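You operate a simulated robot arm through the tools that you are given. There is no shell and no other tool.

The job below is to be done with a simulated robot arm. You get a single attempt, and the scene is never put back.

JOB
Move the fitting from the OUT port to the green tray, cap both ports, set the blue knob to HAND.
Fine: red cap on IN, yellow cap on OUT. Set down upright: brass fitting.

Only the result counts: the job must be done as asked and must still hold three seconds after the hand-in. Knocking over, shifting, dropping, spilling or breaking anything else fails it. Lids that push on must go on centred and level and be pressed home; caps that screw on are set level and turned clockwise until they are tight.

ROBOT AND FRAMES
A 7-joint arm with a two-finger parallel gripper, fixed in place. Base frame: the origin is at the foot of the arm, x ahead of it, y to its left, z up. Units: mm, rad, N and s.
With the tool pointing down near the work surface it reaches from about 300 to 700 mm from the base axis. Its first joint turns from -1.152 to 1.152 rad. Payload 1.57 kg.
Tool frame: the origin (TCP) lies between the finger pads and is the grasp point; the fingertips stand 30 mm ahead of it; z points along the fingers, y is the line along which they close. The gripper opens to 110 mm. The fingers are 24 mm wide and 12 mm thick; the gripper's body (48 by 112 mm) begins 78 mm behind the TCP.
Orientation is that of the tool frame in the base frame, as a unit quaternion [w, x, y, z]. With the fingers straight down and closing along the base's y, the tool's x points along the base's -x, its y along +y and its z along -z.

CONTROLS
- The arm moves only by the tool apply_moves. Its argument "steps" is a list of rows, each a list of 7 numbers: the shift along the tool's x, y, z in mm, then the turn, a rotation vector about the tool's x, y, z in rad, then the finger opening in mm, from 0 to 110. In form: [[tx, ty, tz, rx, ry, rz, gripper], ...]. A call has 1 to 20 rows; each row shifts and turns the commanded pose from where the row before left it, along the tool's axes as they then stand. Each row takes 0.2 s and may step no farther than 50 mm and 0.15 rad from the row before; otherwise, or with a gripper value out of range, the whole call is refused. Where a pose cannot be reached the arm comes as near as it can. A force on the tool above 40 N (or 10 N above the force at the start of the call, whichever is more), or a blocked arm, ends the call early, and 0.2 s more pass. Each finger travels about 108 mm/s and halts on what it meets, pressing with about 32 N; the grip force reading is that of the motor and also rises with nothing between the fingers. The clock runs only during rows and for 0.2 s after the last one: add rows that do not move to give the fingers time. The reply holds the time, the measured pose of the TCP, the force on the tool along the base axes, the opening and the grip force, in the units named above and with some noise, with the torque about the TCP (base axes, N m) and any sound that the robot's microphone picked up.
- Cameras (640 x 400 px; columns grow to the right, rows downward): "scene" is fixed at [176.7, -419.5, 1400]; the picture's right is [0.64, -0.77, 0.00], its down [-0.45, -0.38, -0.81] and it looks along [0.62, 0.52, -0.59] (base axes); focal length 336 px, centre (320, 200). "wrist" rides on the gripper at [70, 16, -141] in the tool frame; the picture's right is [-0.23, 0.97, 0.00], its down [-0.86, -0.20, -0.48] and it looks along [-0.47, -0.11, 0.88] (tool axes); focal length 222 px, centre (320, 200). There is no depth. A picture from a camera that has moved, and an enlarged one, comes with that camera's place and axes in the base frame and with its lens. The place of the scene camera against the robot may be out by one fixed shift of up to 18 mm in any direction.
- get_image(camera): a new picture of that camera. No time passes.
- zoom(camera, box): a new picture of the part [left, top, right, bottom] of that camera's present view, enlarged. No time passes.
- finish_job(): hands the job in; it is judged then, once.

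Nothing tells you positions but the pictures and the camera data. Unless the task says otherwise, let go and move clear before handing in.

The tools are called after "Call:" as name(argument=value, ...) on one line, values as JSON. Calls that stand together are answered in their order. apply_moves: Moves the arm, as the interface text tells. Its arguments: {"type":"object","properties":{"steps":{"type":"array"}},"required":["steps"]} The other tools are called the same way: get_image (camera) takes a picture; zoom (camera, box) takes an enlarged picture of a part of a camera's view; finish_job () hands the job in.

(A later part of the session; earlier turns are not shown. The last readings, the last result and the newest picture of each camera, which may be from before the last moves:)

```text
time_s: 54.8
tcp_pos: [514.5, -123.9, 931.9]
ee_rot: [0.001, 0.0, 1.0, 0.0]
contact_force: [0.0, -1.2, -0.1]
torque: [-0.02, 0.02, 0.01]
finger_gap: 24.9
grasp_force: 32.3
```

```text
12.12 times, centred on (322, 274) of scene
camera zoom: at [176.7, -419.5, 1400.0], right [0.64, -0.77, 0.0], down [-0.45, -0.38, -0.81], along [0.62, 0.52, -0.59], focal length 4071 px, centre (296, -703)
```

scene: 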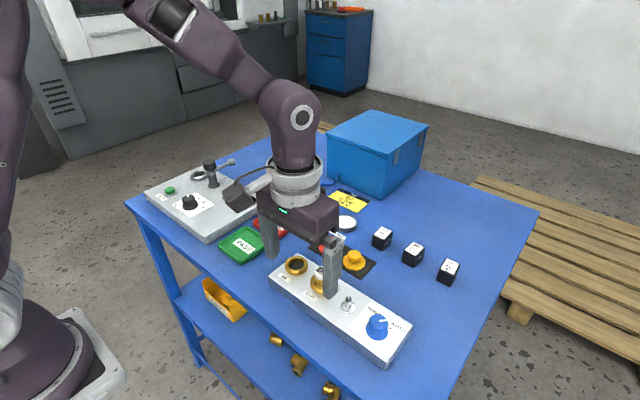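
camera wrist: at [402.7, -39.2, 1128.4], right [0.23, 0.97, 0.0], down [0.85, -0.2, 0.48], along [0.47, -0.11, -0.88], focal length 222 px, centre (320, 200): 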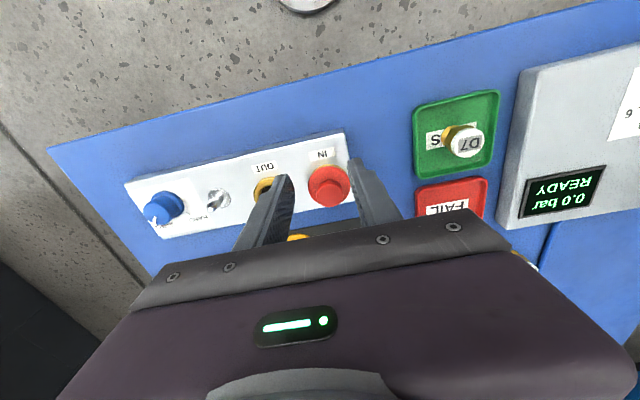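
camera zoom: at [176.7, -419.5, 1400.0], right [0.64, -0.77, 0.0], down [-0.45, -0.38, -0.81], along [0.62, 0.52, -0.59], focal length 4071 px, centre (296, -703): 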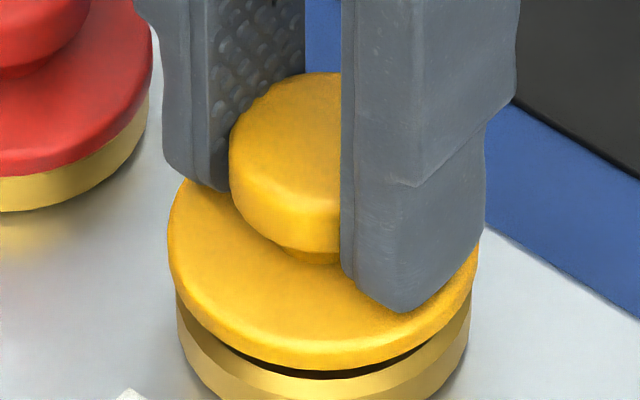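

The cap is aligned with the ring in both views. Pressing down in small steps.

Call:
apply_moves(steps=[[0, -0.1, 1.5, 0, 0, 0, 18], [0, 0, 1.5, 0, 0, 0, 18], [0, 0, 0, 0, 0, 0, 18]])

Call:
zoom(camera="scene", box=[302, 258, 342, 291])

Call:
apply_moves(steps=[[0, 0, 0.7, 0, 0, 0, 18]])

Call:
apply_moves(steps=[[0, 0, 0.7, 0, 0, 0, 18]])

Call:
zoom(camera="scene", box=[302, 258, 342, 291])

```text
time_s: 55.6
tcp_pos: [514.6, -124.7, 929.9]
ee_rot: [0.002, 0.001, 1.0, 0.001]
contact_force: [0.4, -0.2, 0.2]
torque: [-0.01, 0.03, 0.04]
finger_gap: 25.1
grasp_force: 31.6
```

```text
12.12 times, centred on (322, 274) of scene
camera zoom: at [176.7, -419.5, 1400.0], right [0.64, -0.77, 0.0], down [-0.45, -0.38, -0.81], along [0.62, 0.52, -0.59], focal length 4071 px, centre (296, -703)
```

zoom: 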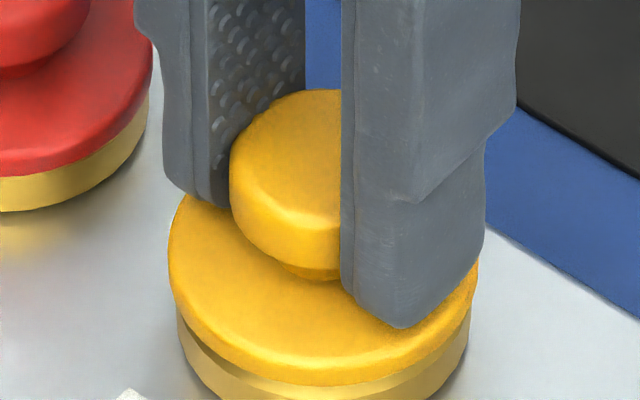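

```text
time_s: 56.0
tcp_pos: [513.4, -124.5, 928.5]
ee_rot: [0.001, 0.0, 1.0, 0.0]
contact_force: [-0.2, -0.7, -1.3]
torque: [-0.01, 0.01, 0.0]
finger_gap: 25.1
grasp_force: 32.5
```

```text
time_s: 56.4
tcp_pos: [513.9, -125.5, 928.2]
ee_rot: [0.001, 0.0, 1.0, 0.001]
contact_force: [-0.3, -0.7, -0.5]
torque: [-0.01, 0.0, 0.01]
finger_gap: 25.1
grasp_force: 31.9
```

```text
12.12 times, centred on (322, 274) of scene
camera zoom: at [176.7, -419.5, 1400.0], right [0.64, -0.77, 0.0], down [-0.45, -0.38, -0.81], along [0.62, 0.52, -0.59], focal length 4071 px, centre (296, -703)
```

zoom: 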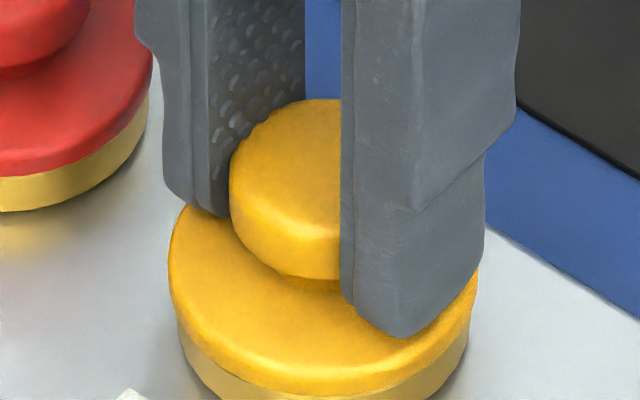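

Still no contact force. Continuing in small steps.

Call:
apply_moves(steps=[[0, 0, 0.7, 0, 0, 0, 18]])

Call:
apply_moves(steps=[[0, 0, 0.7, 0, 0, 0, 18]])

Call:
zoom(camera="scene", box=[302, 262, 342, 295])

```text
time_s: 56.8
tcp_pos: [515.2, -124.6, 927.7]
ee_rot: [0.002, 0.001, 1.0, 0.0]
contact_force: [-1.7, 0.4, 15.4]
torque: [-0.08, 0.12, -0.02]
finger_gap: 25.0
grasp_force: 32.0
heard: snap
```

```text
time_s: 57.2
tcp_pos: [514.4, -125.7, 927.9]
ee_rot: [0.004, 0.0, 1.0, -0.001]
contact_force: [-5.4, 0.8, 38.5]
torque: [0.26, 0.23, 0.0]
finger_gap: 25.1
grasp_force: 31.4
```

```text
12.12 times, centred on (322, 278) of scene
camera zoom: at [175.9, -419.3, 1400.2], right [0.64, -0.77, 0.0], down [-0.45, -0.38, -0.81], along [0.62, 0.52, -0.59], focal length 4071 px, centre (296, -752)
```

zoom: 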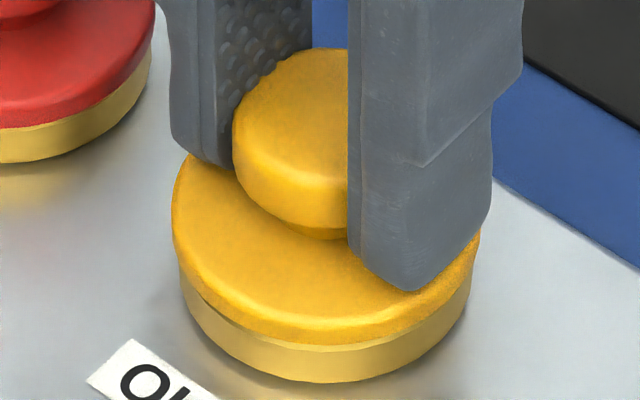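

A snap was heard at contact, and it is now firm at 38 N. I'll relax the load and release the knob.

Call:
apply_moves(steps=[[0, 0, -0.6, 0, 0, 0, 18], [0, 0, -0.6, 0, 0, 0, 18], [0, 0, 0, 0, 0, 0, 18]])

Call:
zoom(camera="scene", box=[302, 262, 342, 295])

```text
time_s: 58.0
tcp_pos: [515.1, -126.6, 926.1]
ee_rot: [0.002, 0.001, 1.0, 0.0]
contact_force: [0.3, 1.2, 21.9]
torque: [0.29, -0.07, 0.04]
finger_gap: 25.5
grasp_force: 31.8
```

```text
12.12 times, centred on (322, 278) of scene
camera zoom: at [176.4, -419.4, 1400.1], right [0.64, -0.77, 0.0], down [-0.45, -0.38, -0.81], along [0.62, 0.52, -0.59], focal length 4071 px, centre (296, -752)
```

zoom: 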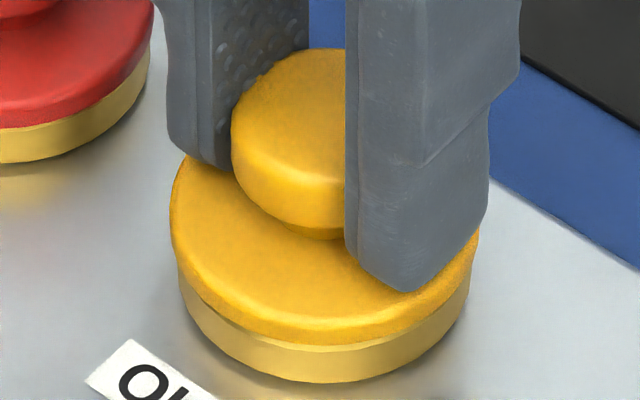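

Call:
apply_moves(steps=[[0, 0.3, -0.8, 0, 0, 0, 18], [0, 0, 0, 0, 0, 0, 18]])

Call:
apply_moves(steps=[[0, 0, 0, 0, 0, 0, 28], [0, 0, 0, 0, 0, 0, 36], [0, 0, 0, 0, 0, 0, 46], [0, 0, -15, 0, 0, 0, 46], [0, 0, -20, 0, 0, 0, 46], [0, 0, 0, 0, 0, 0, 46]])

Call:
zoom(camera="scene", box=[302, 262, 342, 295])

Call:
zoom(camera="wrist", box=[260, 110, 380, 200])

```text
time_s: 58.6
tcp_pos: [514.1, -124.8, 926.9]
ee_rot: [0.0, -0.001, 1.0, 0.001]
contact_force: [-1.0, 0.1, 0.5]
torque: [-0.02, 0.0, 0.02]
finger_gap: 24.8
grasp_force: 32.3
heard: snap
```

```text
time_s: 60.0
tcp_pos: [514.8, -126.9, 964.2]
ee_rot: [0.002, 0.001, 1.0, 0.0]
contact_force: [0.1, -0.1, 0.6]
torque: [0.01, 0.01, 0.0]
finger_gap: 45.8
grasp_force: 0.0
heard: snap
```

```text
12.12 times, centred on (322, 278) of scene
camera zoom: at [176.7, -419.5, 1400.0], right [0.64, -0.77, 0.0], down [-0.45, -0.38, -0.81], along [0.62, 0.52, -0.59], focal length 4071 px, centre (296, -752)
```

zoom: 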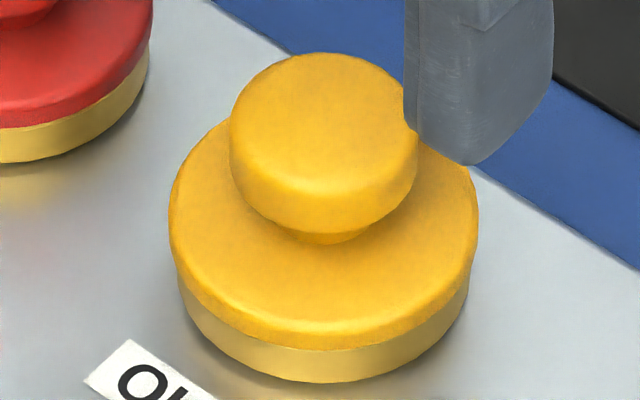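

```text
4.44 times, centred on (320, 155) of wrist
camera zoom: at [444.0, -108.6, 1106.2], right [0.23, 0.97, 0.0], down [0.85, -0.2, 0.48], along [0.47, -0.11, -0.88], focal length 987 px, centre (320, 400)
```

zoom: 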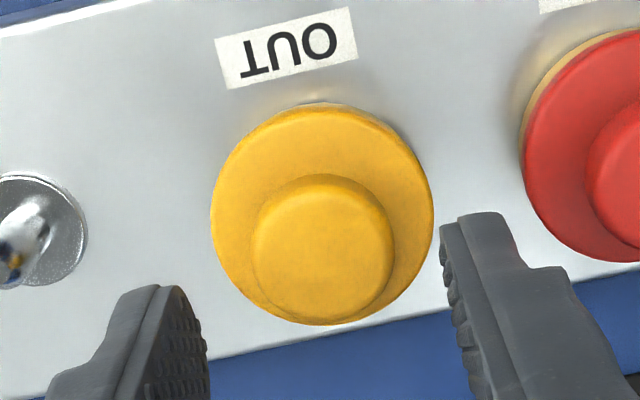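

The yellow cap dropped home with a snap and looks well centred. By comparison, red may sit about 1 mm higher, so I'll view it from the same relative pose to compare.

Call:
zoom(camera="wrist", box=[280, 120, 360, 180])

Call:
apply_moves(steps=[[0, 0, -10, 0, 0, 0, 46], [0, 35, 0, 0, 0, 0, 46], [0, 35, 0, 0, 0, 0, 46], [0, 0, 10, 0, 0, 0, 46], [0, 0, 0, 0, 0, 0, 46], [0, 0, 0, 0, 0, 0, 46]])

Call:
zoom(camera="wrist", box=[260, 110, 380, 200])

Call:
zoom(camera="wrist", box=[280, 120, 360, 180])

Call:
zoom(camera="scene", box=[290, 245, 350, 295])

```text
6.67 times, centred on (320, 150) of wrist
camera zoom: at [444.0, -108.6, 1106.2], right [0.23, 0.97, 0.0], down [0.85, -0.2, 0.48], along [0.47, -0.11, -0.88], focal length 1481 px, centre (320, 533)
```

zoom: 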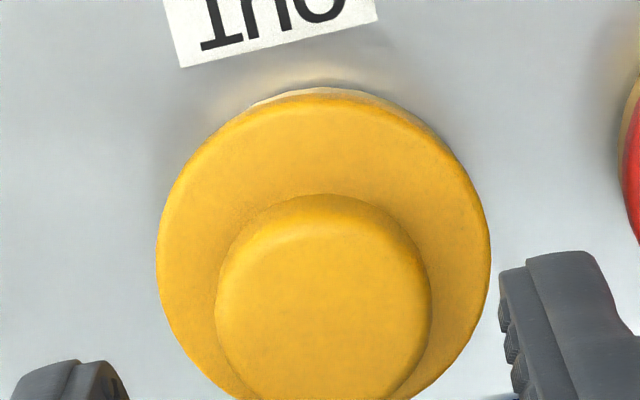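

```text
time_s: 61.4
tcp_pos: [514.3, -55.6, 964.3]
ee_rot: [0.002, 0.0, 1.0, 0.0]
contact_force: [0.0, -0.3, 0.5]
torque: [0.02, 0.04, -0.01]
finger_gap: 46.0
grasp_force: 0.2
```

```text
4.44 times, centred on (320, 155) of wrist
camera zoom: at [444.0, -38.3, 1106.3], right [0.23, 0.97, 0.0], down [0.85, -0.2, 0.48], along [0.47, -0.11, -0.88], focal length 987 px, centre (320, 400)
```

zoom: 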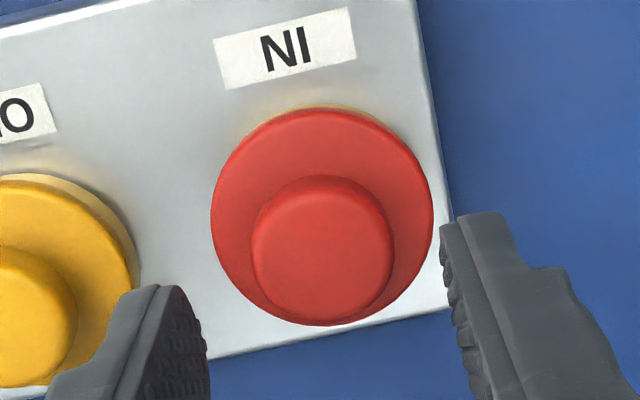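

```text
6.67 times, centred on (320, 150) of wrist
camera zoom: at [444.0, -38.3, 1106.3], right [0.23, 0.97, 0.0], down [0.85, -0.2, 0.48], along [0.47, -0.11, -0.88], focal length 1481 px, centre (320, 533)
```

zoom: 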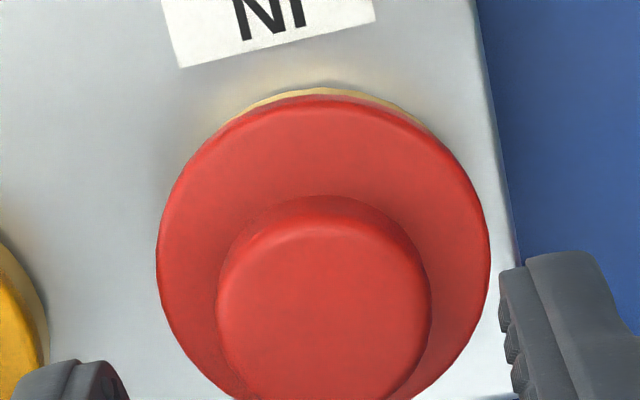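

```text
8.00 times, centred on (320, 270) of scene
camera zoom: at [176.7, -419.5, 1400.0], right [0.64, -0.77, 0.0], down [-0.45, -0.38, -0.81], along [0.62, 0.52, -0.59], focal length 2687 px, centre (320, -360)
```

zoom: 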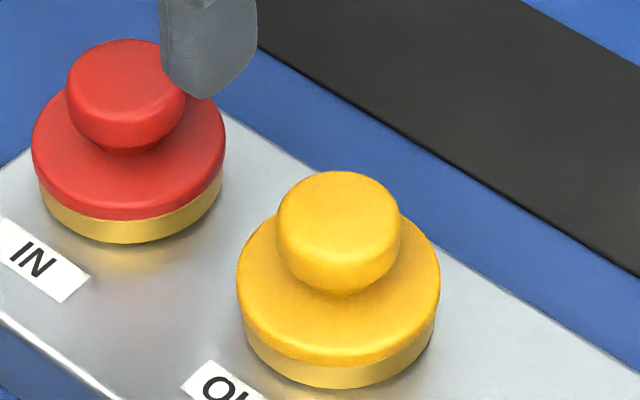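

Call:
zoom(camera="scene", box=[292, 262, 316, 277])

Call:
zoom(camera="scene", box=[310, 280, 334, 295])

Call:
zoom(camera="wrist", box=[295, 125, 345, 150])

```text
16.00 times, centred on (304, 270) of scene
camera zoom: at [176.7, -419.5, 1400.0], right [0.64, -0.77, 0.0], down [-0.45, -0.38, -0.81], along [0.62, 0.52, -0.59], focal length 5374 px, centre (576, -912)
```

zoom: 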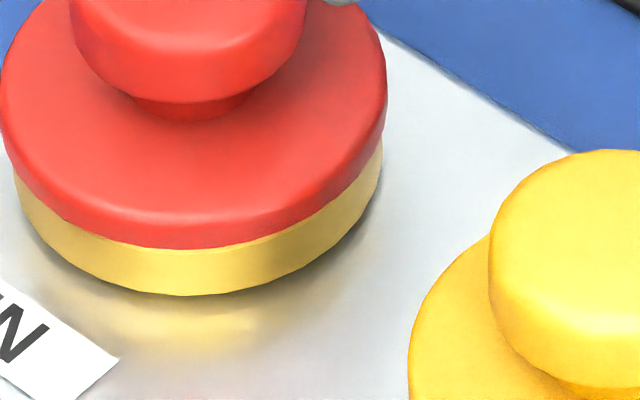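

```text
16.00 times, centred on (322, 288) of scene
camera zoom: at [176.7, -419.5, 1400.0], right [0.64, -0.77, 0.0], down [-0.45, -0.38, -0.81], along [0.62, 0.52, -0.59], focal length 5374 px, centre (288, -1200)
```

zoom: 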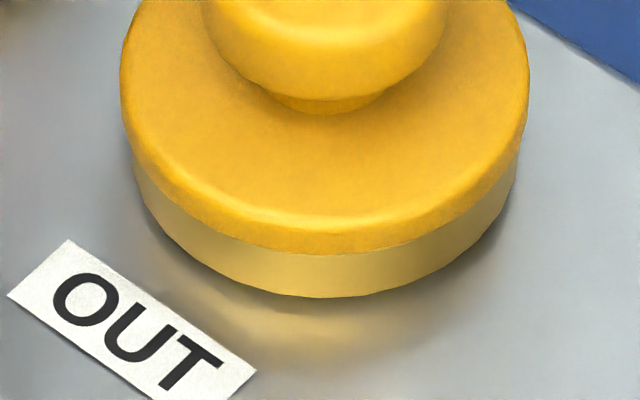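

```text
12.80 times, centred on (320, 138) of wrist
camera zoom: at [444.0, -38.3, 1106.3], right [0.23, 0.97, 0.0], down [0.85, -0.2, 0.48], along [0.47, -0.11, -0.88], focal length 2843 px, centre (320, 1000)
```

zoom: 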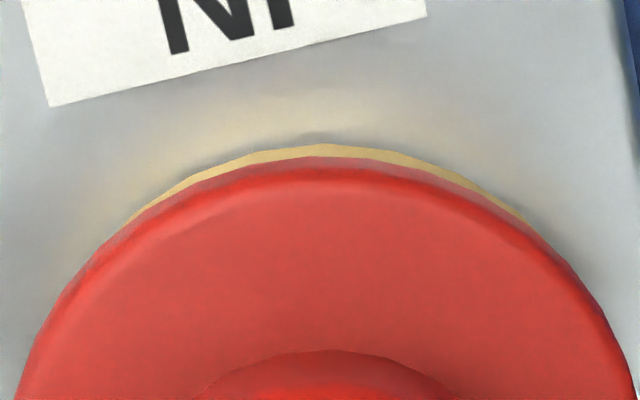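

Measured carefully, yellow sits fully home and symmetric, while red is about 1 mm higher and about 0.4 mm off towards -x. I'll regrip red, shift it and press again.

Call:
apply_moves(steps=[[0, 0.3, 15, 0, 0, 0, 46], [0, 0, 10, 0, 0, 0, 46], [0, 0, 8, 0, 0, 0, 46], [0, 0, 0, 0, 0, 0, 46], [0, 0, 0, 0, 0, 0, 34], [0, 0, 0, 0, 0, 0, 27], [0, 0, 0, 0, 0, 0, 18], [0, 0, 0, 0, 0, 0, 18]])

Call:
zoom(camera="scene", box=[292, 256, 324, 276])

Call:
zoom(camera="wrist", box=[260, 110, 380, 200])

```text
time_s: 63.2
tcp_pos: [513.6, -55.2, 929.7]
ee_rot: [0.002, 0.001, 1.0, 0.0]
contact_force: [0.0, -1.3, -1.8]
torque: [-0.16, 0.05, -0.02]
finger_gap: 25.3
grasp_force: 32.0
```

```text
16.00 times, centred on (308, 266) of scene
camera zoom: at [176.7, -419.5, 1400.0], right [0.64, -0.77, 0.0], down [-0.45, -0.38, -0.81], along [0.62, 0.52, -0.59], focal length 5374 px, centre (512, -856)
```

zoom: 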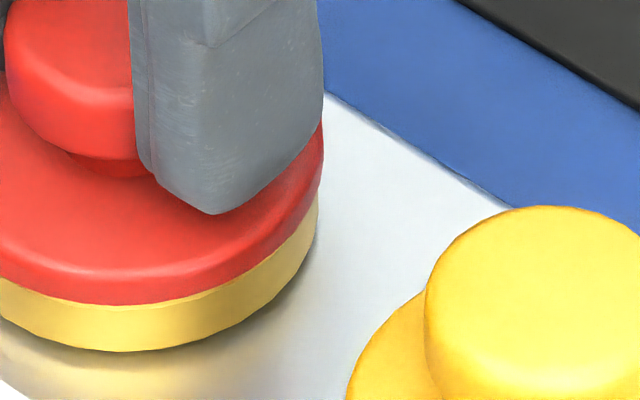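

```text
4.44 times, centred on (320, 155) of wrist
camera zoom: at [443.6, -37.8, 1072.7], right [0.23, 0.97, 0.0], down [0.85, -0.2, 0.48], along [0.47, -0.11, -0.88], focal length 987 px, centre (320, 400)
```

zoom: 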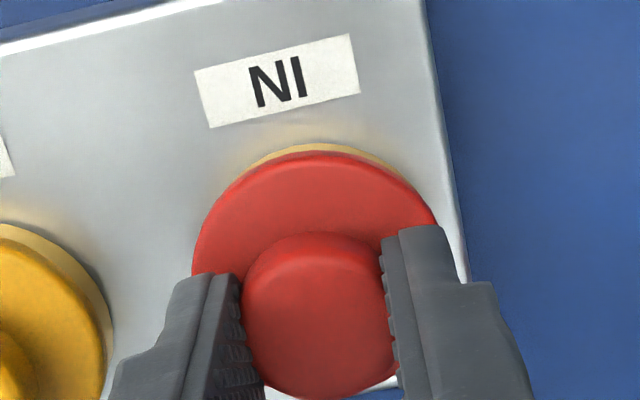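

The cap did not pop loose when gripped this time. I'll do a tiny tug test to learn whether it is latched.

Call:
apply_moves(steps=[[0, 0, -0.5, 0, 0, 0, 18], [0, 0, 0, 0, 0, 0, 18]])

Call:
apply_moves(steps=[[0, 0, -0.5, 0, 0, 0, 18], [0, 0, 0, 0, 0, 0, 18]])

```text
time_s: 63.8
tcp_pos: [515.1, -54.7, 930.3]
ee_rot: [0.002, 0.0, 1.0, 0.0]
contact_force: [0.0, -0.2, -0.5]
torque: [0.01, 0.01, -0.03]
finger_gap: 25.0
grasp_force: 32.0
heard: snap
```

```text
time_s: 64.4
tcp_pos: [514.7, -55.2, 932.3]
ee_rot: [0.001, 0.0, 1.0, 0.0]
contact_force: [-0.6, -0.1, -0.2]
torque: [0.02, 0.0, -0.02]
finger_gap: 25.3
grasp_force: 32.4
```

The tug popped it off with a snap, so the latch is light and I'll reseat it. First I'll raise it a bit to check alignment.

Call:
apply_moves(steps=[[0, 0, -2, 0, 0, 0, 18], [0, 0, 0, 0, 0, 0, 18], [0, 0, 0, 0, 0, 0, 18]])

Call:
zoom(camera="scene", box=[288, 248, 328, 281])

Call:
zoom(camera="wrist", box=[260, 110, 380, 200])

```text
time_s: 65.2
tcp_pos: [515.3, -55.5, 934.4]
ee_rot: [0.001, 0.0, 1.0, 0.001]
contact_force: [0.2, -0.4, -0.3]
torque: [-0.01, 0.0, -0.02]
finger_gap: 24.8
grasp_force: 31.7
```

```text
12.12 times, centred on (308, 264) of scene
camera zoom: at [176.7, -419.5, 1400.0], right [0.64, -0.77, 0.0], down [-0.45, -0.38, -0.81], along [0.62, 0.52, -0.59], focal length 4071 px, centre (466, -582)
```

zoom: 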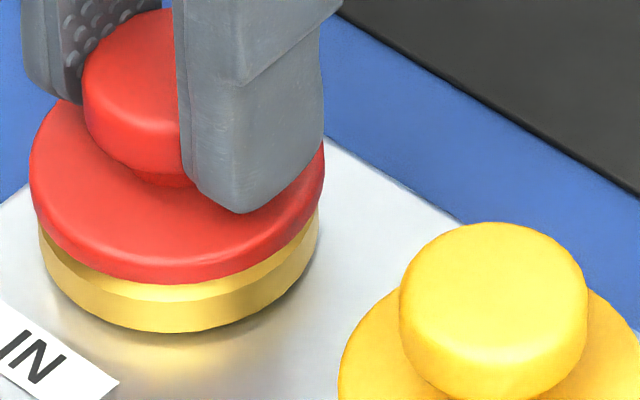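

```text
4.44 times, centred on (320, 155) of wrist
camera zoom: at [443.9, -38.0, 1076.2], right [0.23, 0.97, 0.0], down [0.85, -0.2, 0.48], along [0.47, -0.11, -0.88], focal length 987 px, centre (320, 400)
```

zoom: 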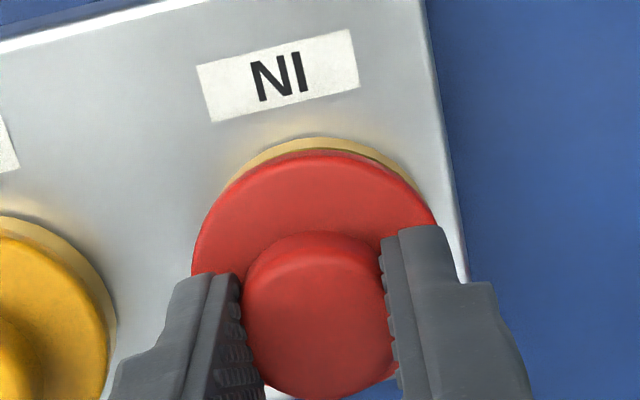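

Alignment is good in the scene view. I'll add 0.3 mm in +x and press until the snap.

Call:
apply_moves(steps=[[-0.3, 0, 1, 0, 0, 0, 18], [0, 0, 1, 0, 0, 0, 18], [0, 0, 0, 0, 0, 0, 18]])

Call:
apply_moves(steps=[[0, 0, 0.6, 0, 0, 0, 18], [0, 0, 0, 0, 0, 0, 18]])

Call:
apply_moves(steps=[[0, 0, 0.6, 0, 0, 0, 18], [0, 0, 0, 0, 0, 0, 18]])

Call:
apply_moves(steps=[[0, 0, 0.6, 0, 0, 0, 18], [0, 0, 0, 0, 0, 0, 18]])

Call:
zoom(camera="scene", box=[288, 248, 328, 281])

```text
time_s: 66.0
tcp_pos: [516.5, -55.4, 931.7]
ee_rot: [0.002, 0.0, 1.0, 0.0]
contact_force: [-0.7, -0.6, 0.3]
torque: [0.01, 0.01, 0.02]
finger_gap: 25.0
grasp_force: 32.4
```

```text
time_s: 66.6
tcp_pos: [515.4, -55.3, 931.6]
ee_rot: [0.001, 0.0, 1.0, 0.0]
contact_force: [-0.4, -1.0, 2.6]
torque: [-0.16, 0.05, 0.01]
finger_gap: 25.0
grasp_force: 32.4
```

```text
time_s: 67.2
tcp_pos: [514.3, -54.9, 930.6]
ee_rot: [0.003, 0.0, 1.0, -0.001]
contact_force: [-1.1, -1.6, 13.6]
torque: [-0.12, 0.03, 0.0]
finger_gap: 25.4
grasp_force: 32.2
```

```text
time_s: 67.8
tcp_pos: [515.3, -55.3, 931.0]
ee_rot: [0.003, 0.0, 1.0, -0.001]
contact_force: [0.4, -5.9, 30.3]
torque: [-0.1, 0.01, -0.01]
finger_gap: 25.5
grasp_force: 32.2
```

```text
12.12 times, centred on (308, 264) of scene
camera zoom: at [176.2, -419.6, 1400.1], right [0.64, -0.77, 0.0], down [-0.45, -0.38, -0.81], along [0.62, 0.52, -0.59], focal length 4071 px, centre (466, -582)
```

zoom: 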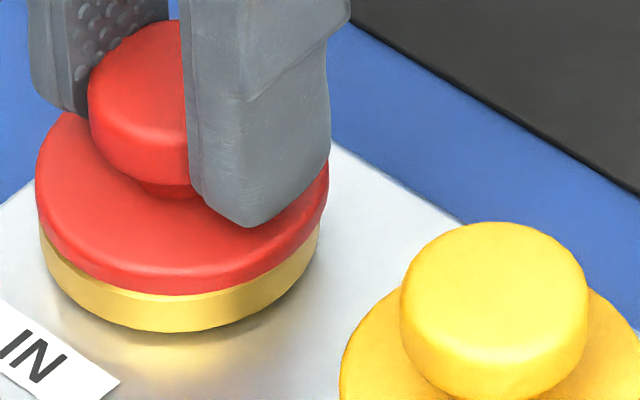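

No snap yet. The side force pushes the cap towards -y, so I'll yield to it in small moves.

Call:
apply_moves(steps=[[0, -0.3, -0.3, 0, 0, 0, 18], [0, 0, 0, 0, 0, 0, 18]])

Call:
apply_moves(steps=[[0, -0.3, 0, 0, 0, 0, 18], [0, 0, 0, 0, 0, 0, 18]])

Call:
apply_moves(steps=[[0, -0.3, 0, 0, 0, 0, 18], [0, 0, 0, 0, 0, 0, 18]])

```text
time_s: 68.4
tcp_pos: [515.8, -54.9, 930.8]
ee_rot: [0.002, 0.0, 1.0, 0.0]
contact_force: [9.4, -3.9, 14.6]
torque: [-0.4, -0.33, -0.03]
finger_gap: 25.3
grasp_force: 32.3
```

```text
time_s: 69.0
tcp_pos: [514.0, -55.8, 929.1]
ee_rot: [0.001, -0.001, 1.0, 0.0]
contact_force: [7.8, 0.9, 10.6]
torque: [-0.1, -0.3, -0.02]
finger_gap: 25.3
grasp_force: 32.0
```

```text
time_s: 69.6
tcp_pos: [514.0, -56.2, 931.1]
ee_rot: [0.001, 0.0, 1.0, 0.0]
contact_force: [1.6, 4.3, 9.1]
torque: [0.4, -0.06, 0.02]
finger_gap: 24.8
grasp_force: 32.3
```

Fy crosses zero about here. I'll back off 0.2 mm in y and give a little in +x.

Call:
apply_moves(steps=[[-0.2, 0.2, 0, 0, 0, 0, 18], [0, 0, 0, 0, 0, 0, 18]])

Call:
zoom(camera="scene", box=[288, 248, 328, 281])

Call:
apply_moves(steps=[[0, 0, 0.5, 0, 0, 0, 18], [0, 0, 0, 0, 0, 0, 18]])

Call:
zoom(camera="scene", box=[288, 248, 328, 281])

```text
time_s: 70.2
tcp_pos: [514.4, -56.3, 930.0]
ee_rot: [0.0, -0.001, 1.0, -0.001]
contact_force: [-1.3, 2.9, 6.7]
torque: [0.32, 0.07, 0.0]
finger_gap: 25.0
grasp_force: 32.1
```

```text
12.12 times, centred on (308, 264) of scene
camera zoom: at [176.5, -419.5, 1400.1], right [0.64, -0.77, 0.0], down [-0.45, -0.38, -0.81], along [0.62, 0.52, -0.59], focal length 4071 px, centre (466, -582)
```

zoom: 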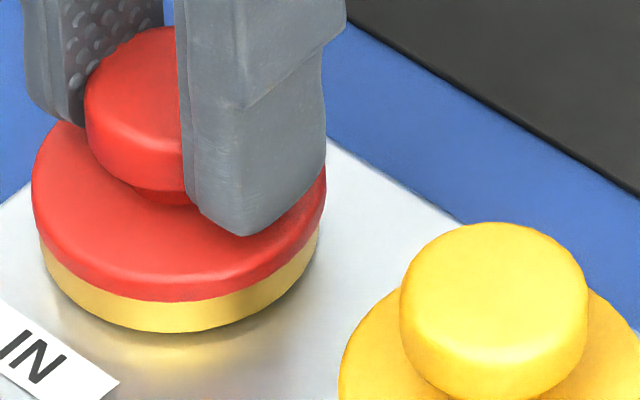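

```text
time_s: 70.8
tcp_pos: [514.6, -58.0, 930.8]
ee_rot: [0.002, 0.0, 1.0, -0.001]
contact_force: [-8.8, 0.2, 17.9]
torque: [0.34, 0.34, 0.08]
finger_gap: 25.5
grasp_force: 32.1
```

```text
12.12 times, centred on (308, 264) of scene
camera zoom: at [176.1, -419.5, 1400.1], right [0.64, -0.77, 0.0], down [-0.45, -0.38, -0.81], along [0.62, 0.52, -0.59], focal length 4071 px, centre (466, -582)
```

zoom: 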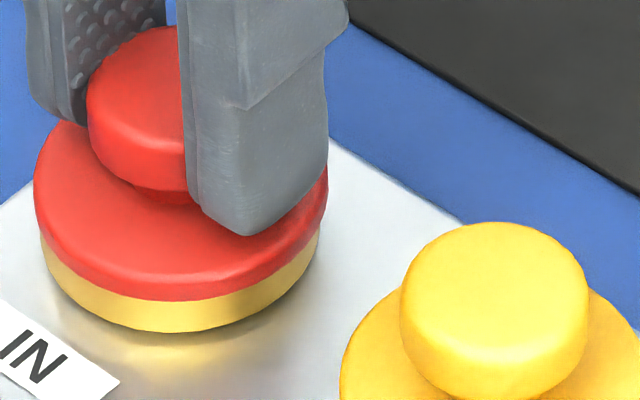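

The cap dropped about 2 mm and now matches yellow's seated height. I'll relieve the side load and open the fingers without lifting.

Call:
apply_moves(steps=[[0.2, 0.1, -0.4, 0, 0, 0, 18], [0, 0, 0, 0, 0, 0, 18]])

Call:
apply_moves(steps=[[0, 0, 0, 0, 0, 0, 27], [0, 0, 0, 0, 0, 0, 32], [0, 0, 0, 0, 0, 0, 40], [0, 0, 0, 0, 0, 0, 46]])

Call:
zoom(camera="scene", box=[288, 248, 328, 281])

```text
time_s: 71.4
tcp_pos: [514.0, -55.4, 928.8]
ee_rot: [0.003, 0.0, 1.0, -0.001]
contact_force: [-5.0, -4.4, 11.0]
torque: [-0.25, 0.14, 0.02]
finger_gap: 25.3
grasp_force: 31.4
```

```text
time_s: 72.4
tcp_pos: [516.1, -55.5, 930.2]
ee_rot: [0.001, 0.0, 1.0, 0.0]
contact_force: [-0.6, -0.4, -0.6]
torque: [0.0, 0.01, 0.03]
finger_gap: 46.3
grasp_force: 0.1
heard: snap
```

```text
12.12 times, centred on (308, 264) of scene
camera zoom: at [176.7, -419.5, 1400.0], right [0.64, -0.77, 0.0], down [-0.45, -0.38, -0.81], along [0.62, 0.52, -0.59], focal length 4071 px, centre (466, -582)
```

zoom: 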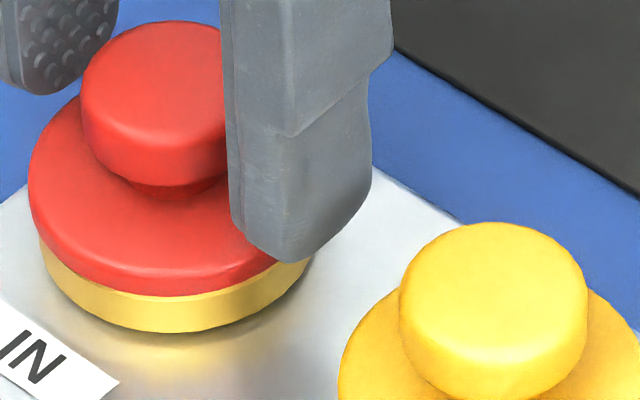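

The cap settled with a snap into the same repeatable pose as before, and its geometry now matches yellow within error. I'll rise, close the fingers, and press each cap's top centrally to make sure both are home.

Call:
apply_moves(steps=[[0, 0, -15, 0, 0, 0, 46], [0, 0, -20, 0, 0, 0, 46], [0, 0, -5, 0, 0, 0, 46], [0, 0, 0, 0, 0, 0, 10], [0, 0, 0, 0, 0, 0, 0], [0, 0, 0, 0, 0, 0, 0]])

Call:
zoom(camera="wrist", box=[260, 110, 380, 200])

Call:
zoom(camera="scene", box=[292, 262, 316, 277])

```text
time_s: 73.8
tcp_pos: [514.4, -54.8, 969.2]
ee_rot: [0.002, 0.001, 1.0, 0.0]
contact_force: [0.7, 0.4, 0.7]
torque: [-0.01, 0.03, 0.01]
finger_gap: 0.1
grasp_force: 21.4
```

```text
4.44 times, centred on (320, 155) of wrist
camera zoom: at [443.6, -38.1, 1112.3], right [0.23, 0.97, 0.0], down [0.85, -0.2, 0.48], along [0.47, -0.11, -0.88], focal length 987 px, centre (320, 400)
```

zoom: 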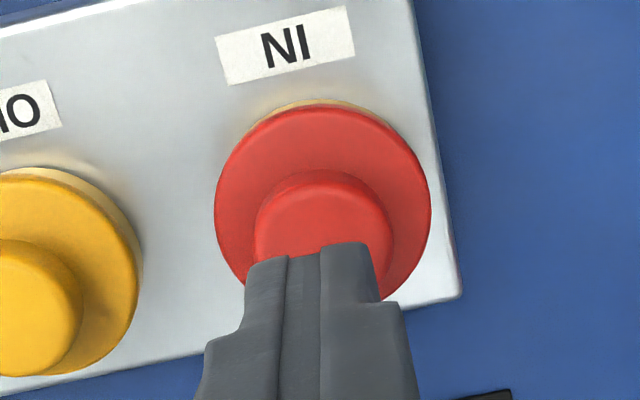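

```text
16.00 times, centred on (304, 270) of scene
camera zoom: at [176.7, -419.5, 1400.0], right [0.64, -0.77, 0.0], down [-0.45, -0.38, -0.81], along [0.62, 0.52, -0.59], focal length 5374 px, centre (576, -912)
```

zoom: 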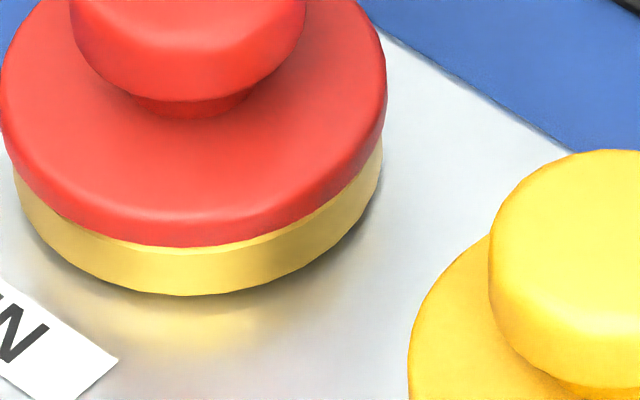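

I'll press on the red knob centrally.

Call:
apply_moves(steps=[[0.5, 0.3, 10, 0, 0, 0, 0], [0, 0, 9, 0, 0, 0, 0], [0, 0, 2, 0, 0, 0, 0], [0, 0, 0, 0, 0, 0, 0]])

Call:
apply_moves(steps=[[0, 0, 0.8, 0, 0, 0, 0], [0, 0, 0, 0, 0, 0, 0]])

Call:
apply_moves(steps=[[0, 0, 0.8, 0, 0, 0, 0], [0, 0, 0, 0, 0, 0, 0]])

Call:
apply_moves(steps=[[0, 0, 0.6, 0, 0, 0, 0], [0, 0, 0, 0, 0, 0, 0]])

Call:
zoom(camera="scene", box=[292, 262, 316, 277])

```text
time_s: 74.8
tcp_pos: [513.8, -55.0, 949.5]
ee_rot: [0.002, 0.001, 1.0, 0.0]
contact_force: [0.3, 0.0, 0.2]
torque: [-0.02, 0.03, 0.01]
finger_gap: 0.0
grasp_force: 21.2
```

```text
time_s: 75.4
tcp_pos: [514.7, -54.8, 948.2]
ee_rot: [0.002, 0.0, 1.0, 0.0]
contact_force: [-0.1, -0.1, -0.6]
torque: [-0.02, 0.04, 0.02]
finger_gap: 0.0
grasp_force: 20.7
```

```text
time_s: 76.0
tcp_pos: [513.2, -55.9, 947.9]
ee_rot: [0.001, 0.0, 1.0, 0.001]
contact_force: [0.2, -0.4, -0.1]
torque: [-0.03, 0.01, -0.02]
finger_gap: 0.0
grasp_force: 21.3
```

```text
time_s: 76.6
tcp_pos: [514.7, -55.6, 946.6]
ee_rot: [0.002, 0.0, 1.0, 0.0]
contact_force: [-1.2, 0.2, 0.2]
torque: [0.01, 0.0, 0.0]
finger_gap: 0.0
grasp_force: 20.9
```

```text
16.00 times, centred on (304, 270) of scene
camera zoom: at [176.7, -419.5, 1400.0], right [0.64, -0.77, 0.0], down [-0.45, -0.38, -0.81], along [0.62, 0.52, -0.59], focal length 5374 px, centre (576, -912)
```

zoom: 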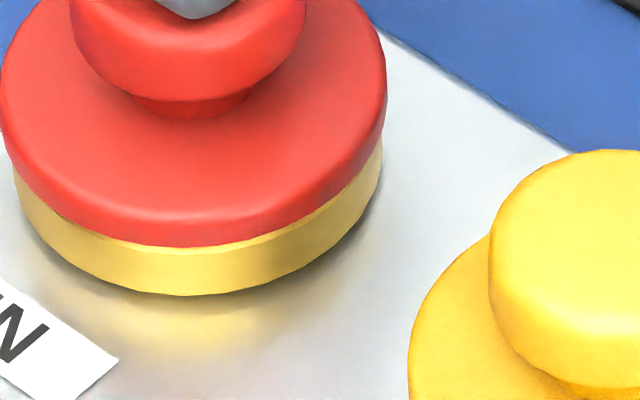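

Call:
apply_moves(steps=[[0, 0, 0.8, 0, 0, 0, 0], [0, 0, 0, 0, 0, 0, 0]])

Call:
apply_moves(steps=[[0, 0, 0.6, 0, 0, 0, 0], [0, 0, 0, 0, 0, 0, 0]])

Call:
apply_moves(steps=[[0, 0, 0.6, 0, 0, 0, 0], [0, 0, 0, 0, 0, 0, 0]])

Call:
zoom(camera="scene", box=[292, 262, 316, 277])

```text
time_s: 77.2
tcp_pos: [514.5, -55.0, 946.0]
ee_rot: [0.002, 0.0, 1.0, 0.0]
contact_force: [-0.9, -0.5, 3.0]
torque: [-0.04, 0.06, -0.01]
finger_gap: 0.0
grasp_force: 21.3
```

```text
time_s: 77.8
tcp_pos: [514.2, -55.0, 944.9]
ee_rot: [0.002, 0.0, 1.0, 0.0]
contact_force: [-5.8, -0.2, 15.7]
torque: [-0.04, 0.22, -0.01]
finger_gap: 0.0
grasp_force: 21.1
```

```text
time_s: 78.4
tcp_pos: [513.5, -55.7, 944.9]
ee_rot: [0.002, -0.001, 1.0, -0.001]
contact_force: [-5.2, -0.5, 31.1]
torque: [-0.07, 0.3, 0.02]
finger_gap: 0.0
grasp_force: 21.5
```

```text
16.00 times, centred on (304, 270) of scene
camera zoom: at [176.0, -419.5, 1400.1], right [0.64, -0.77, 0.0], down [-0.45, -0.38, -0.81], along [0.62, 0.52, -0.59], focal length 5374 px, centre (576, -912)
```

zoom: 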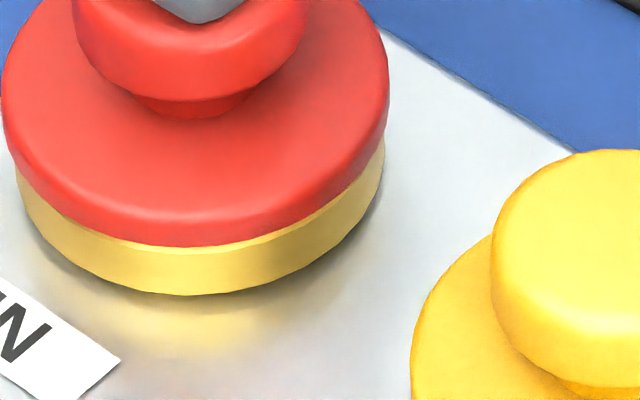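

Red sits with a tiny chamfer line visible on its right (-y/+x) side. I'll press a bit harder, then press slightly towards that side.

Call:
apply_moves(steps=[[0, 0, 0.3, 0, 0, 0, 0], [0, 0, 0, 0, 0, 0, 0]])

Call:
apply_moves(steps=[[0, 0, -2, 0, 0, 0, 0], [0, 0, -2, 0, 0, 0, 0], [-6, -6, 0, 0, 0, 0, 0], [0, 0, 2, 0, 0, 0, 0], [0, 0, 1, 0, 0, 0, 0], [0, 0, 0, 0, 0, 0, 0]])

Call:
apply_moves(steps=[[0, 0, 0.7, 0, 0, 0, 0], [0, 0, 0, 0, 0, 0, 0]])

Call:
apply_moves(steps=[[0, 0, 0.7, 0, 0, 0, 0], [0, 0, 0, 0, 0, 0, 0]])

Call:
zoom(camera="scene", box=[292, 262, 316, 277])

```text
time_s: 79.0
tcp_pos: [514.3, -55.9, 945.8]
ee_rot: [0.003, 0.0, 1.0, 0.0]
contact_force: [-2.3, -4.1, 34.8]
torque: [-0.11, 0.14, 0.02]
finger_gap: 0.0
grasp_force: 21.4
```

```text
time_s: 80.4
tcp_pos: [520.9, -61.9, 945.9]
ee_rot: [0.003, 0.0, 1.0, 0.0]
contact_force: [-2.5, -3.4, 12.7]
torque: [-0.09, 0.11, 0.01]
finger_gap: 0.0
grasp_force: 21.6
```

```text
time_s: 81.0
tcp_pos: [521.3, -61.7, 945.8]
ee_rot: [0.003, 0.0, 1.0, -0.001]
contact_force: [-7.2, -5.6, 29.3]
torque: [-0.16, 0.39, 0.01]
finger_gap: 0.0
grasp_force: 21.3
```

```text
time_s: 81.6
tcp_pos: [521.0, -60.5, 946.8]
ee_rot: [0.002, -0.001, 1.0, -0.001]
contact_force: [-6.3, 0.9, 12.9]
torque: [0.01, 0.26, 0.0]
finger_gap: 0.0
grasp_force: 21.7
stopped in row 2: the force on the tool passed its limit at 42 N (the readings are from after the stop); the commanded pose is now the measured one
```

```text
16.00 times, centred on (304, 270) of scene
camera zoom: at [176.3, -419.4, 1400.1], right [0.64, -0.77, 0.0], down [-0.45, -0.38, -0.81], along [0.62, 0.52, -0.59], focal length 5374 px, centre (576, -912)
```

zoom: 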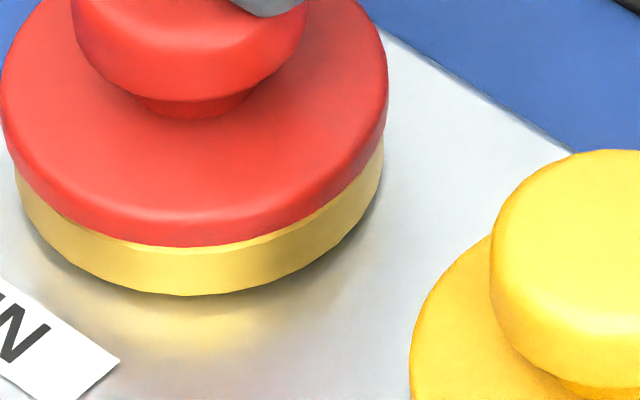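

Pressing changes nothing further. To compare seat heights objectively, I'll touch the red knob top and then the yellow one with the closed fingers, tracking commanded z.

Call:
apply_moves(steps=[[0, 0, -5, 0, 0, 0, 0], [7, 5.5, 0, 0, 0, 0, 0], [0, 0, 2, 0, 0, 0, 0], [0, 0, 0, 0, 0, 0, 0], [0, 0, 0, 0, 0, 0, 0]])

Call:
apply_moves(steps=[[0, 0, 1, 0, 0, 0, 0], [0, 0, 0, 0, 0, 0, 0], [0, 0, 0, 0, 0, 0, 0]])

Call:
apply_moves(steps=[[0, 0, 1, 0, 0, 0, 0], [0, 0, 0, 0, 0, 0, 0], [0, 0, 0, 0, 0, 0, 0]])

Call:
apply_moves(steps=[[0, 0, 1, 0, 0, 0, 0], [0, 0, 0, 0, 0, 0, 0], [0, 0, 0, 0, 0, 0, 0]])

```text
time_s: 82.8
tcp_pos: [513.6, -55.2, 949.4]
ee_rot: [0.002, 0.001, 1.0, 0.0]
contact_force: [0.5, -0.1, -0.1]
torque: [0.0, 0.01, 0.01]
finger_gap: 0.1
grasp_force: 21.1
```

```text
time_s: 83.6
tcp_pos: [513.9, -55.4, 946.6]
ee_rot: [0.002, -0.001, 1.0, -0.001]
contact_force: [-0.2, -0.8, 0.1]
torque: [0.01, -0.01, 0.0]
finger_gap: 0.0
grasp_force: 21.2
```

```text
time_s: 84.4
tcp_pos: [514.5, -56.0, 947.6]
ee_rot: [0.003, 0.0, 1.0, -0.001]
contact_force: [0.1, 0.5, 0.8]
torque: [-0.01, 0.03, -0.04]
finger_gap: 0.0
grasp_force: 21.5
```

```text
time_s: 85.2
tcp_pos: [513.8, -56.1, 946.3]
ee_rot: [0.003, 0.0, 1.0, -0.001]
contact_force: [-2.2, 0.9, 18.9]
torque: [0.03, 0.13, -0.02]
finger_gap: 0.0
grasp_force: 21.0
```

Red's knob contact reads 19 N at this commanded height and about 1 N at 1 mm above. Now the same on yellow.

Call:
apply_moves(steps=[[0, 0, -25, 0, 0, 0, 0], [0, -35.3, 0, 0, 0, 0, 0], [0, -35.2, 0, 0, 0, 0, 0], [0, 0, 11, 0, 0, 0, 0], [0, 0, 11, 0, 0, 0, 0], [0, 0, 0, 0, 0, 0, 0], [0, 0, 0, 0, 0, 0, 0]])

Call:
zoom(camera="wrist", box=[260, 110, 380, 200])

Call:
apply_moves(steps=[[0, 0, 1, 0, 0, 0, 0], [0, 0, 0, 0, 0, 0, 0], [0, 0, 0, 0, 0, 0, 0]])

Call:
apply_moves(steps=[[0, 0, 1, 0, 0, 0, 0], [0, 0, 0, 0, 0, 0, 0], [0, 0, 0, 0, 0, 0, 0]])

Call:
apply_moves(steps=[[0, 0, 0.6, 0, 0, 0, 0], [0, 0, 0, 0, 0, 0, 0], [0, 0, 0, 0, 0, 0, 0]])

```text
time_s: 86.8
tcp_pos: [515.2, -128.0, 946.5]
ee_rot: [0.003, 0.001, 1.0, -0.001]
contact_force: [0.7, 0.8, -0.1]
torque: [0.02, 0.0, -0.02]
finger_gap: 0.1
grasp_force: 21.1
```

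```text
4.44 times, centred on (320, 155) of wrist
camera zoom: at [443.5, -109.7, 1089.7], right [0.23, 0.97, 0.0], down [0.85, -0.2, 0.48], along [0.47, -0.11, -0.88], focal length 987 px, centre (320, 400)
```

zoom: 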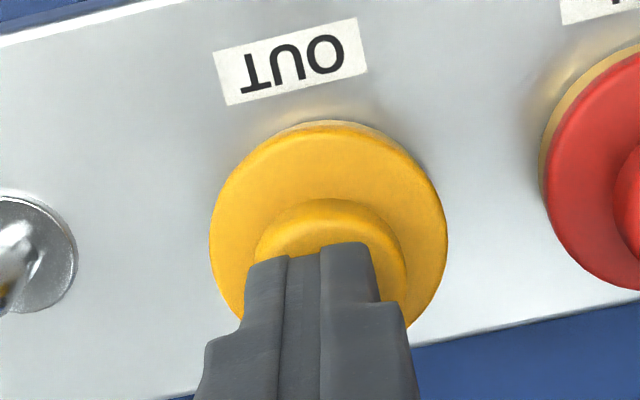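

```text
time_s: 87.6
tcp_pos: [514.2, -126.1, 947.0]
ee_rot: [0.002, 0.0, 1.0, 0.0]
contact_force: [-0.8, -0.6, 0.1]
torque: [-0.02, 0.02, 0.0]
finger_gap: 0.2
grasp_force: 21.2
```

```text
time_s: 88.4
tcp_pos: [514.1, -127.9, 945.8]
ee_rot: [0.003, 0.0, 1.0, 0.0]
contact_force: [1.5, -0.3, 1.3]
torque: [-0.02, -0.02, 0.03]
finger_gap: 0.0
grasp_force: 21.1
```

```text
time_s: 89.2
tcp_pos: [514.4, -126.8, 944.4]
ee_rot: [0.003, 0.0, 1.0, -0.001]
contact_force: [0.9, -0.4, 13.2]
torque: [0.0, 0.02, 0.02]
finger_gap: 0.1
grasp_force: 21.6
```

Yellow and red have the same seat height to within about 0.2 mm, so both are equally home. I'll press yellow firmly once too, then lift off and check.

Call:
apply_moves(steps=[[0, 0, 0.8, 0, 0, 0, 0], [0, 0, 0, 0, 0, 0, 0]])

Call:
apply_moves(steps=[[0, 0, -5, 0, 0, 0, 0], [0, 0, -20, 0, 0, 0, 0], [0, 0, -25, 0, 0, 0, 0], [0, -40, 0, 0, 0, 0, 40], [0, -40, 0, 0, 0, 0, 40], [10, -40, 0, 0, 0, 0, 40], [0, 0, 0, 0, 0, 0, 40]])

Call:
get_image(camera="wrist")

Call:
zoom(camera="wrist", box=[220, 90, 420, 215])

Call:
zoom(camera="scene", box=[280, 240, 420, 350])

```text
time_s: 89.8
tcp_pos: [513.0, -126.7, 946.2]
ee_rot: [0.003, 0.0, 1.0, 0.0]
contact_force: [-0.5, 0.8, 22.2]
torque: [0.01, 0.12, -0.04]
finger_gap: 0.1
grasp_force: 21.0
```

```text
time_s: 91.4
tcp_pos: [504.2, -245.9, 994.9]
ee_rot: [0.003, 0.0, 1.0, -0.001]
contact_force: [0.0, -0.7, -0.8]
torque: [0.02, 0.02, 0.02]
finger_gap: 40.2
grasp_force: 0.0
```

```text
taken
camera wrist: at [432.9, -228.9, 1136.0], right [0.23, 0.97, 0.0], down [0.85, -0.2, 0.48], along [0.47, -0.11, -0.88], focal length 222 px, centre (320, 200)
```

wrist: 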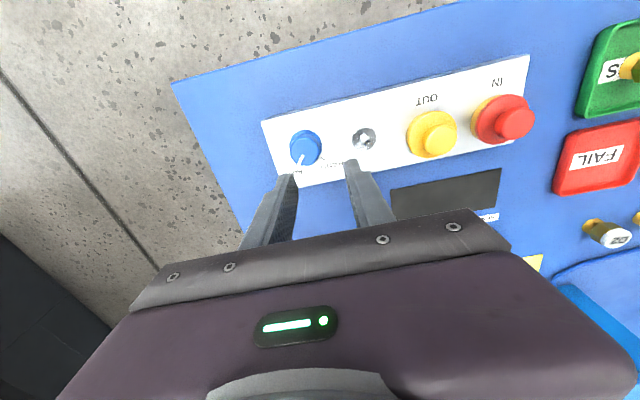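

```text
3.20 times, centred on (320, 152) of wrist
camera zoom: at [432.9, -228.9, 1136.0], right [0.23, 0.97, 0.0], down [0.85, -0.2, 0.48], along [0.47, -0.11, -0.88], focal length 711 px, centre (320, 352)
```

zoom: 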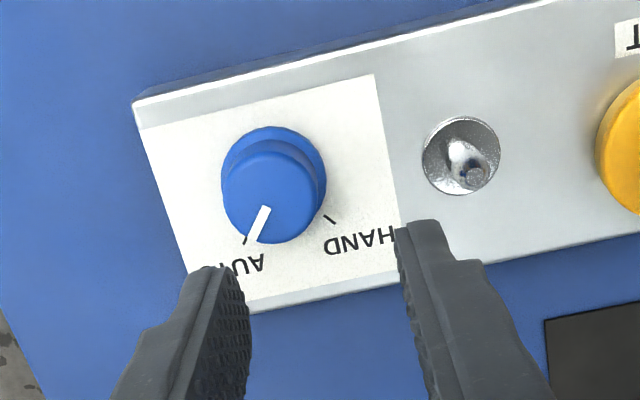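

```text
3.64 times, centred on (350, 295) of scene
camera zoom: at [176.6, -419.5, 1400.0], right [0.64, -0.77, 0.0], down [-0.45, -0.38, -0.81], along [0.62, 0.52, -0.59], focal length 1221 px, centre (211, -146)
```

zoom: 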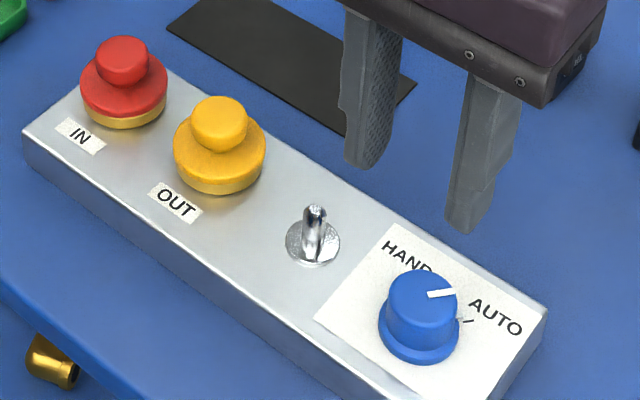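

Both caps look good. Now the blue knob: its centre is near (494, -260), with AUTO at about -37° and HAND at about +36° from +x, so it needs roughly 73° counter-clockwise seen from above. Centring over it now.

Call:
apply_moves(steps=[[9, -15, 10, 0, 0, 0, 60], [0, 0, 20, 0, 0, 0, 60], [0, 0, 20, 0, 0, 0, 60], [0, 0, 0, 0, 0, 0, 60], [0, 0, 0, 0, 0, 0, 60]])

Call:
zoom(camera="wrist", box=[220, 90, 420, 215])

Call:
zoom(camera="scene", box=[340, 285, 420, 350])

Call:
zoom(camera="scene", box=[290, 245, 350, 295])

```text
time_s: 92.6
tcp_pos: [494.7, -260.8, 945.9]
ee_rot: [0.003, 0.0, 1.0, -0.001]
contact_force: [0.1, 0.1, -0.5]
torque: [0.02, 0.0, 0.01]
finger_gap: 60.0
grasp_force: 0.1
```

```text
3.20 times, centred on (320, 152) of wrist
camera zoom: at [424.1, -243.7, 1087.8], right [0.23, 0.97, 0.0], down [0.85, -0.2, 0.48], along [0.47, -0.11, -0.88], focal length 711 px, centre (320, 352)
```

zoom: 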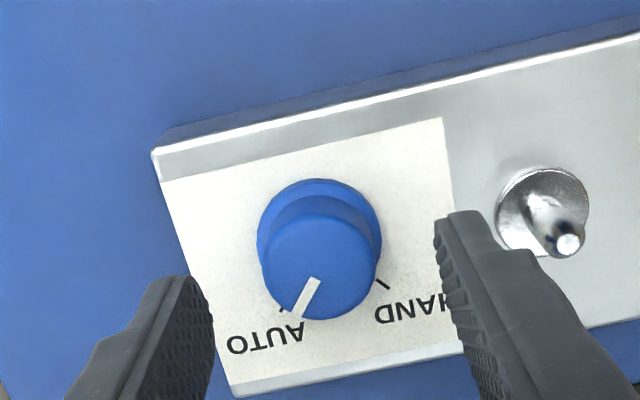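

```text
6.15 times, centred on (380, 318) of scene
camera zoom: at [176.7, -419.5, 1400.0], right [0.64, -0.77, 0.0], down [-0.45, -0.38, -0.81], along [0.62, 0.52, -0.59], focal length 2067 px, centre (-49, -523)
```

zoom: 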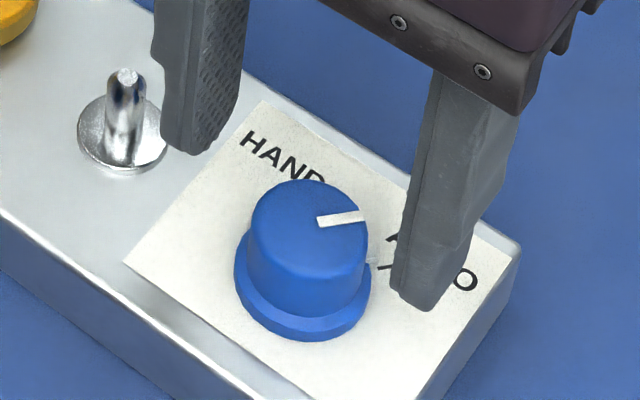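

```text
8.00 times, centred on (320, 270) of scene
camera zoom: at [176.7, -419.5, 1400.0], right [0.64, -0.77, 0.0], down [-0.45, -0.38, -0.81], along [0.62, 0.52, -0.59], focal length 2687 px, centre (320, -360)
```

zoom: 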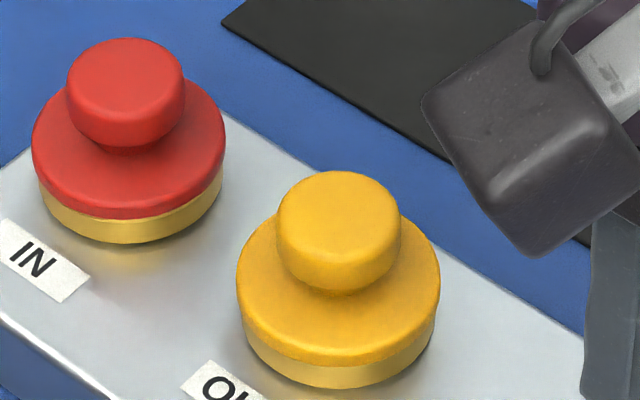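

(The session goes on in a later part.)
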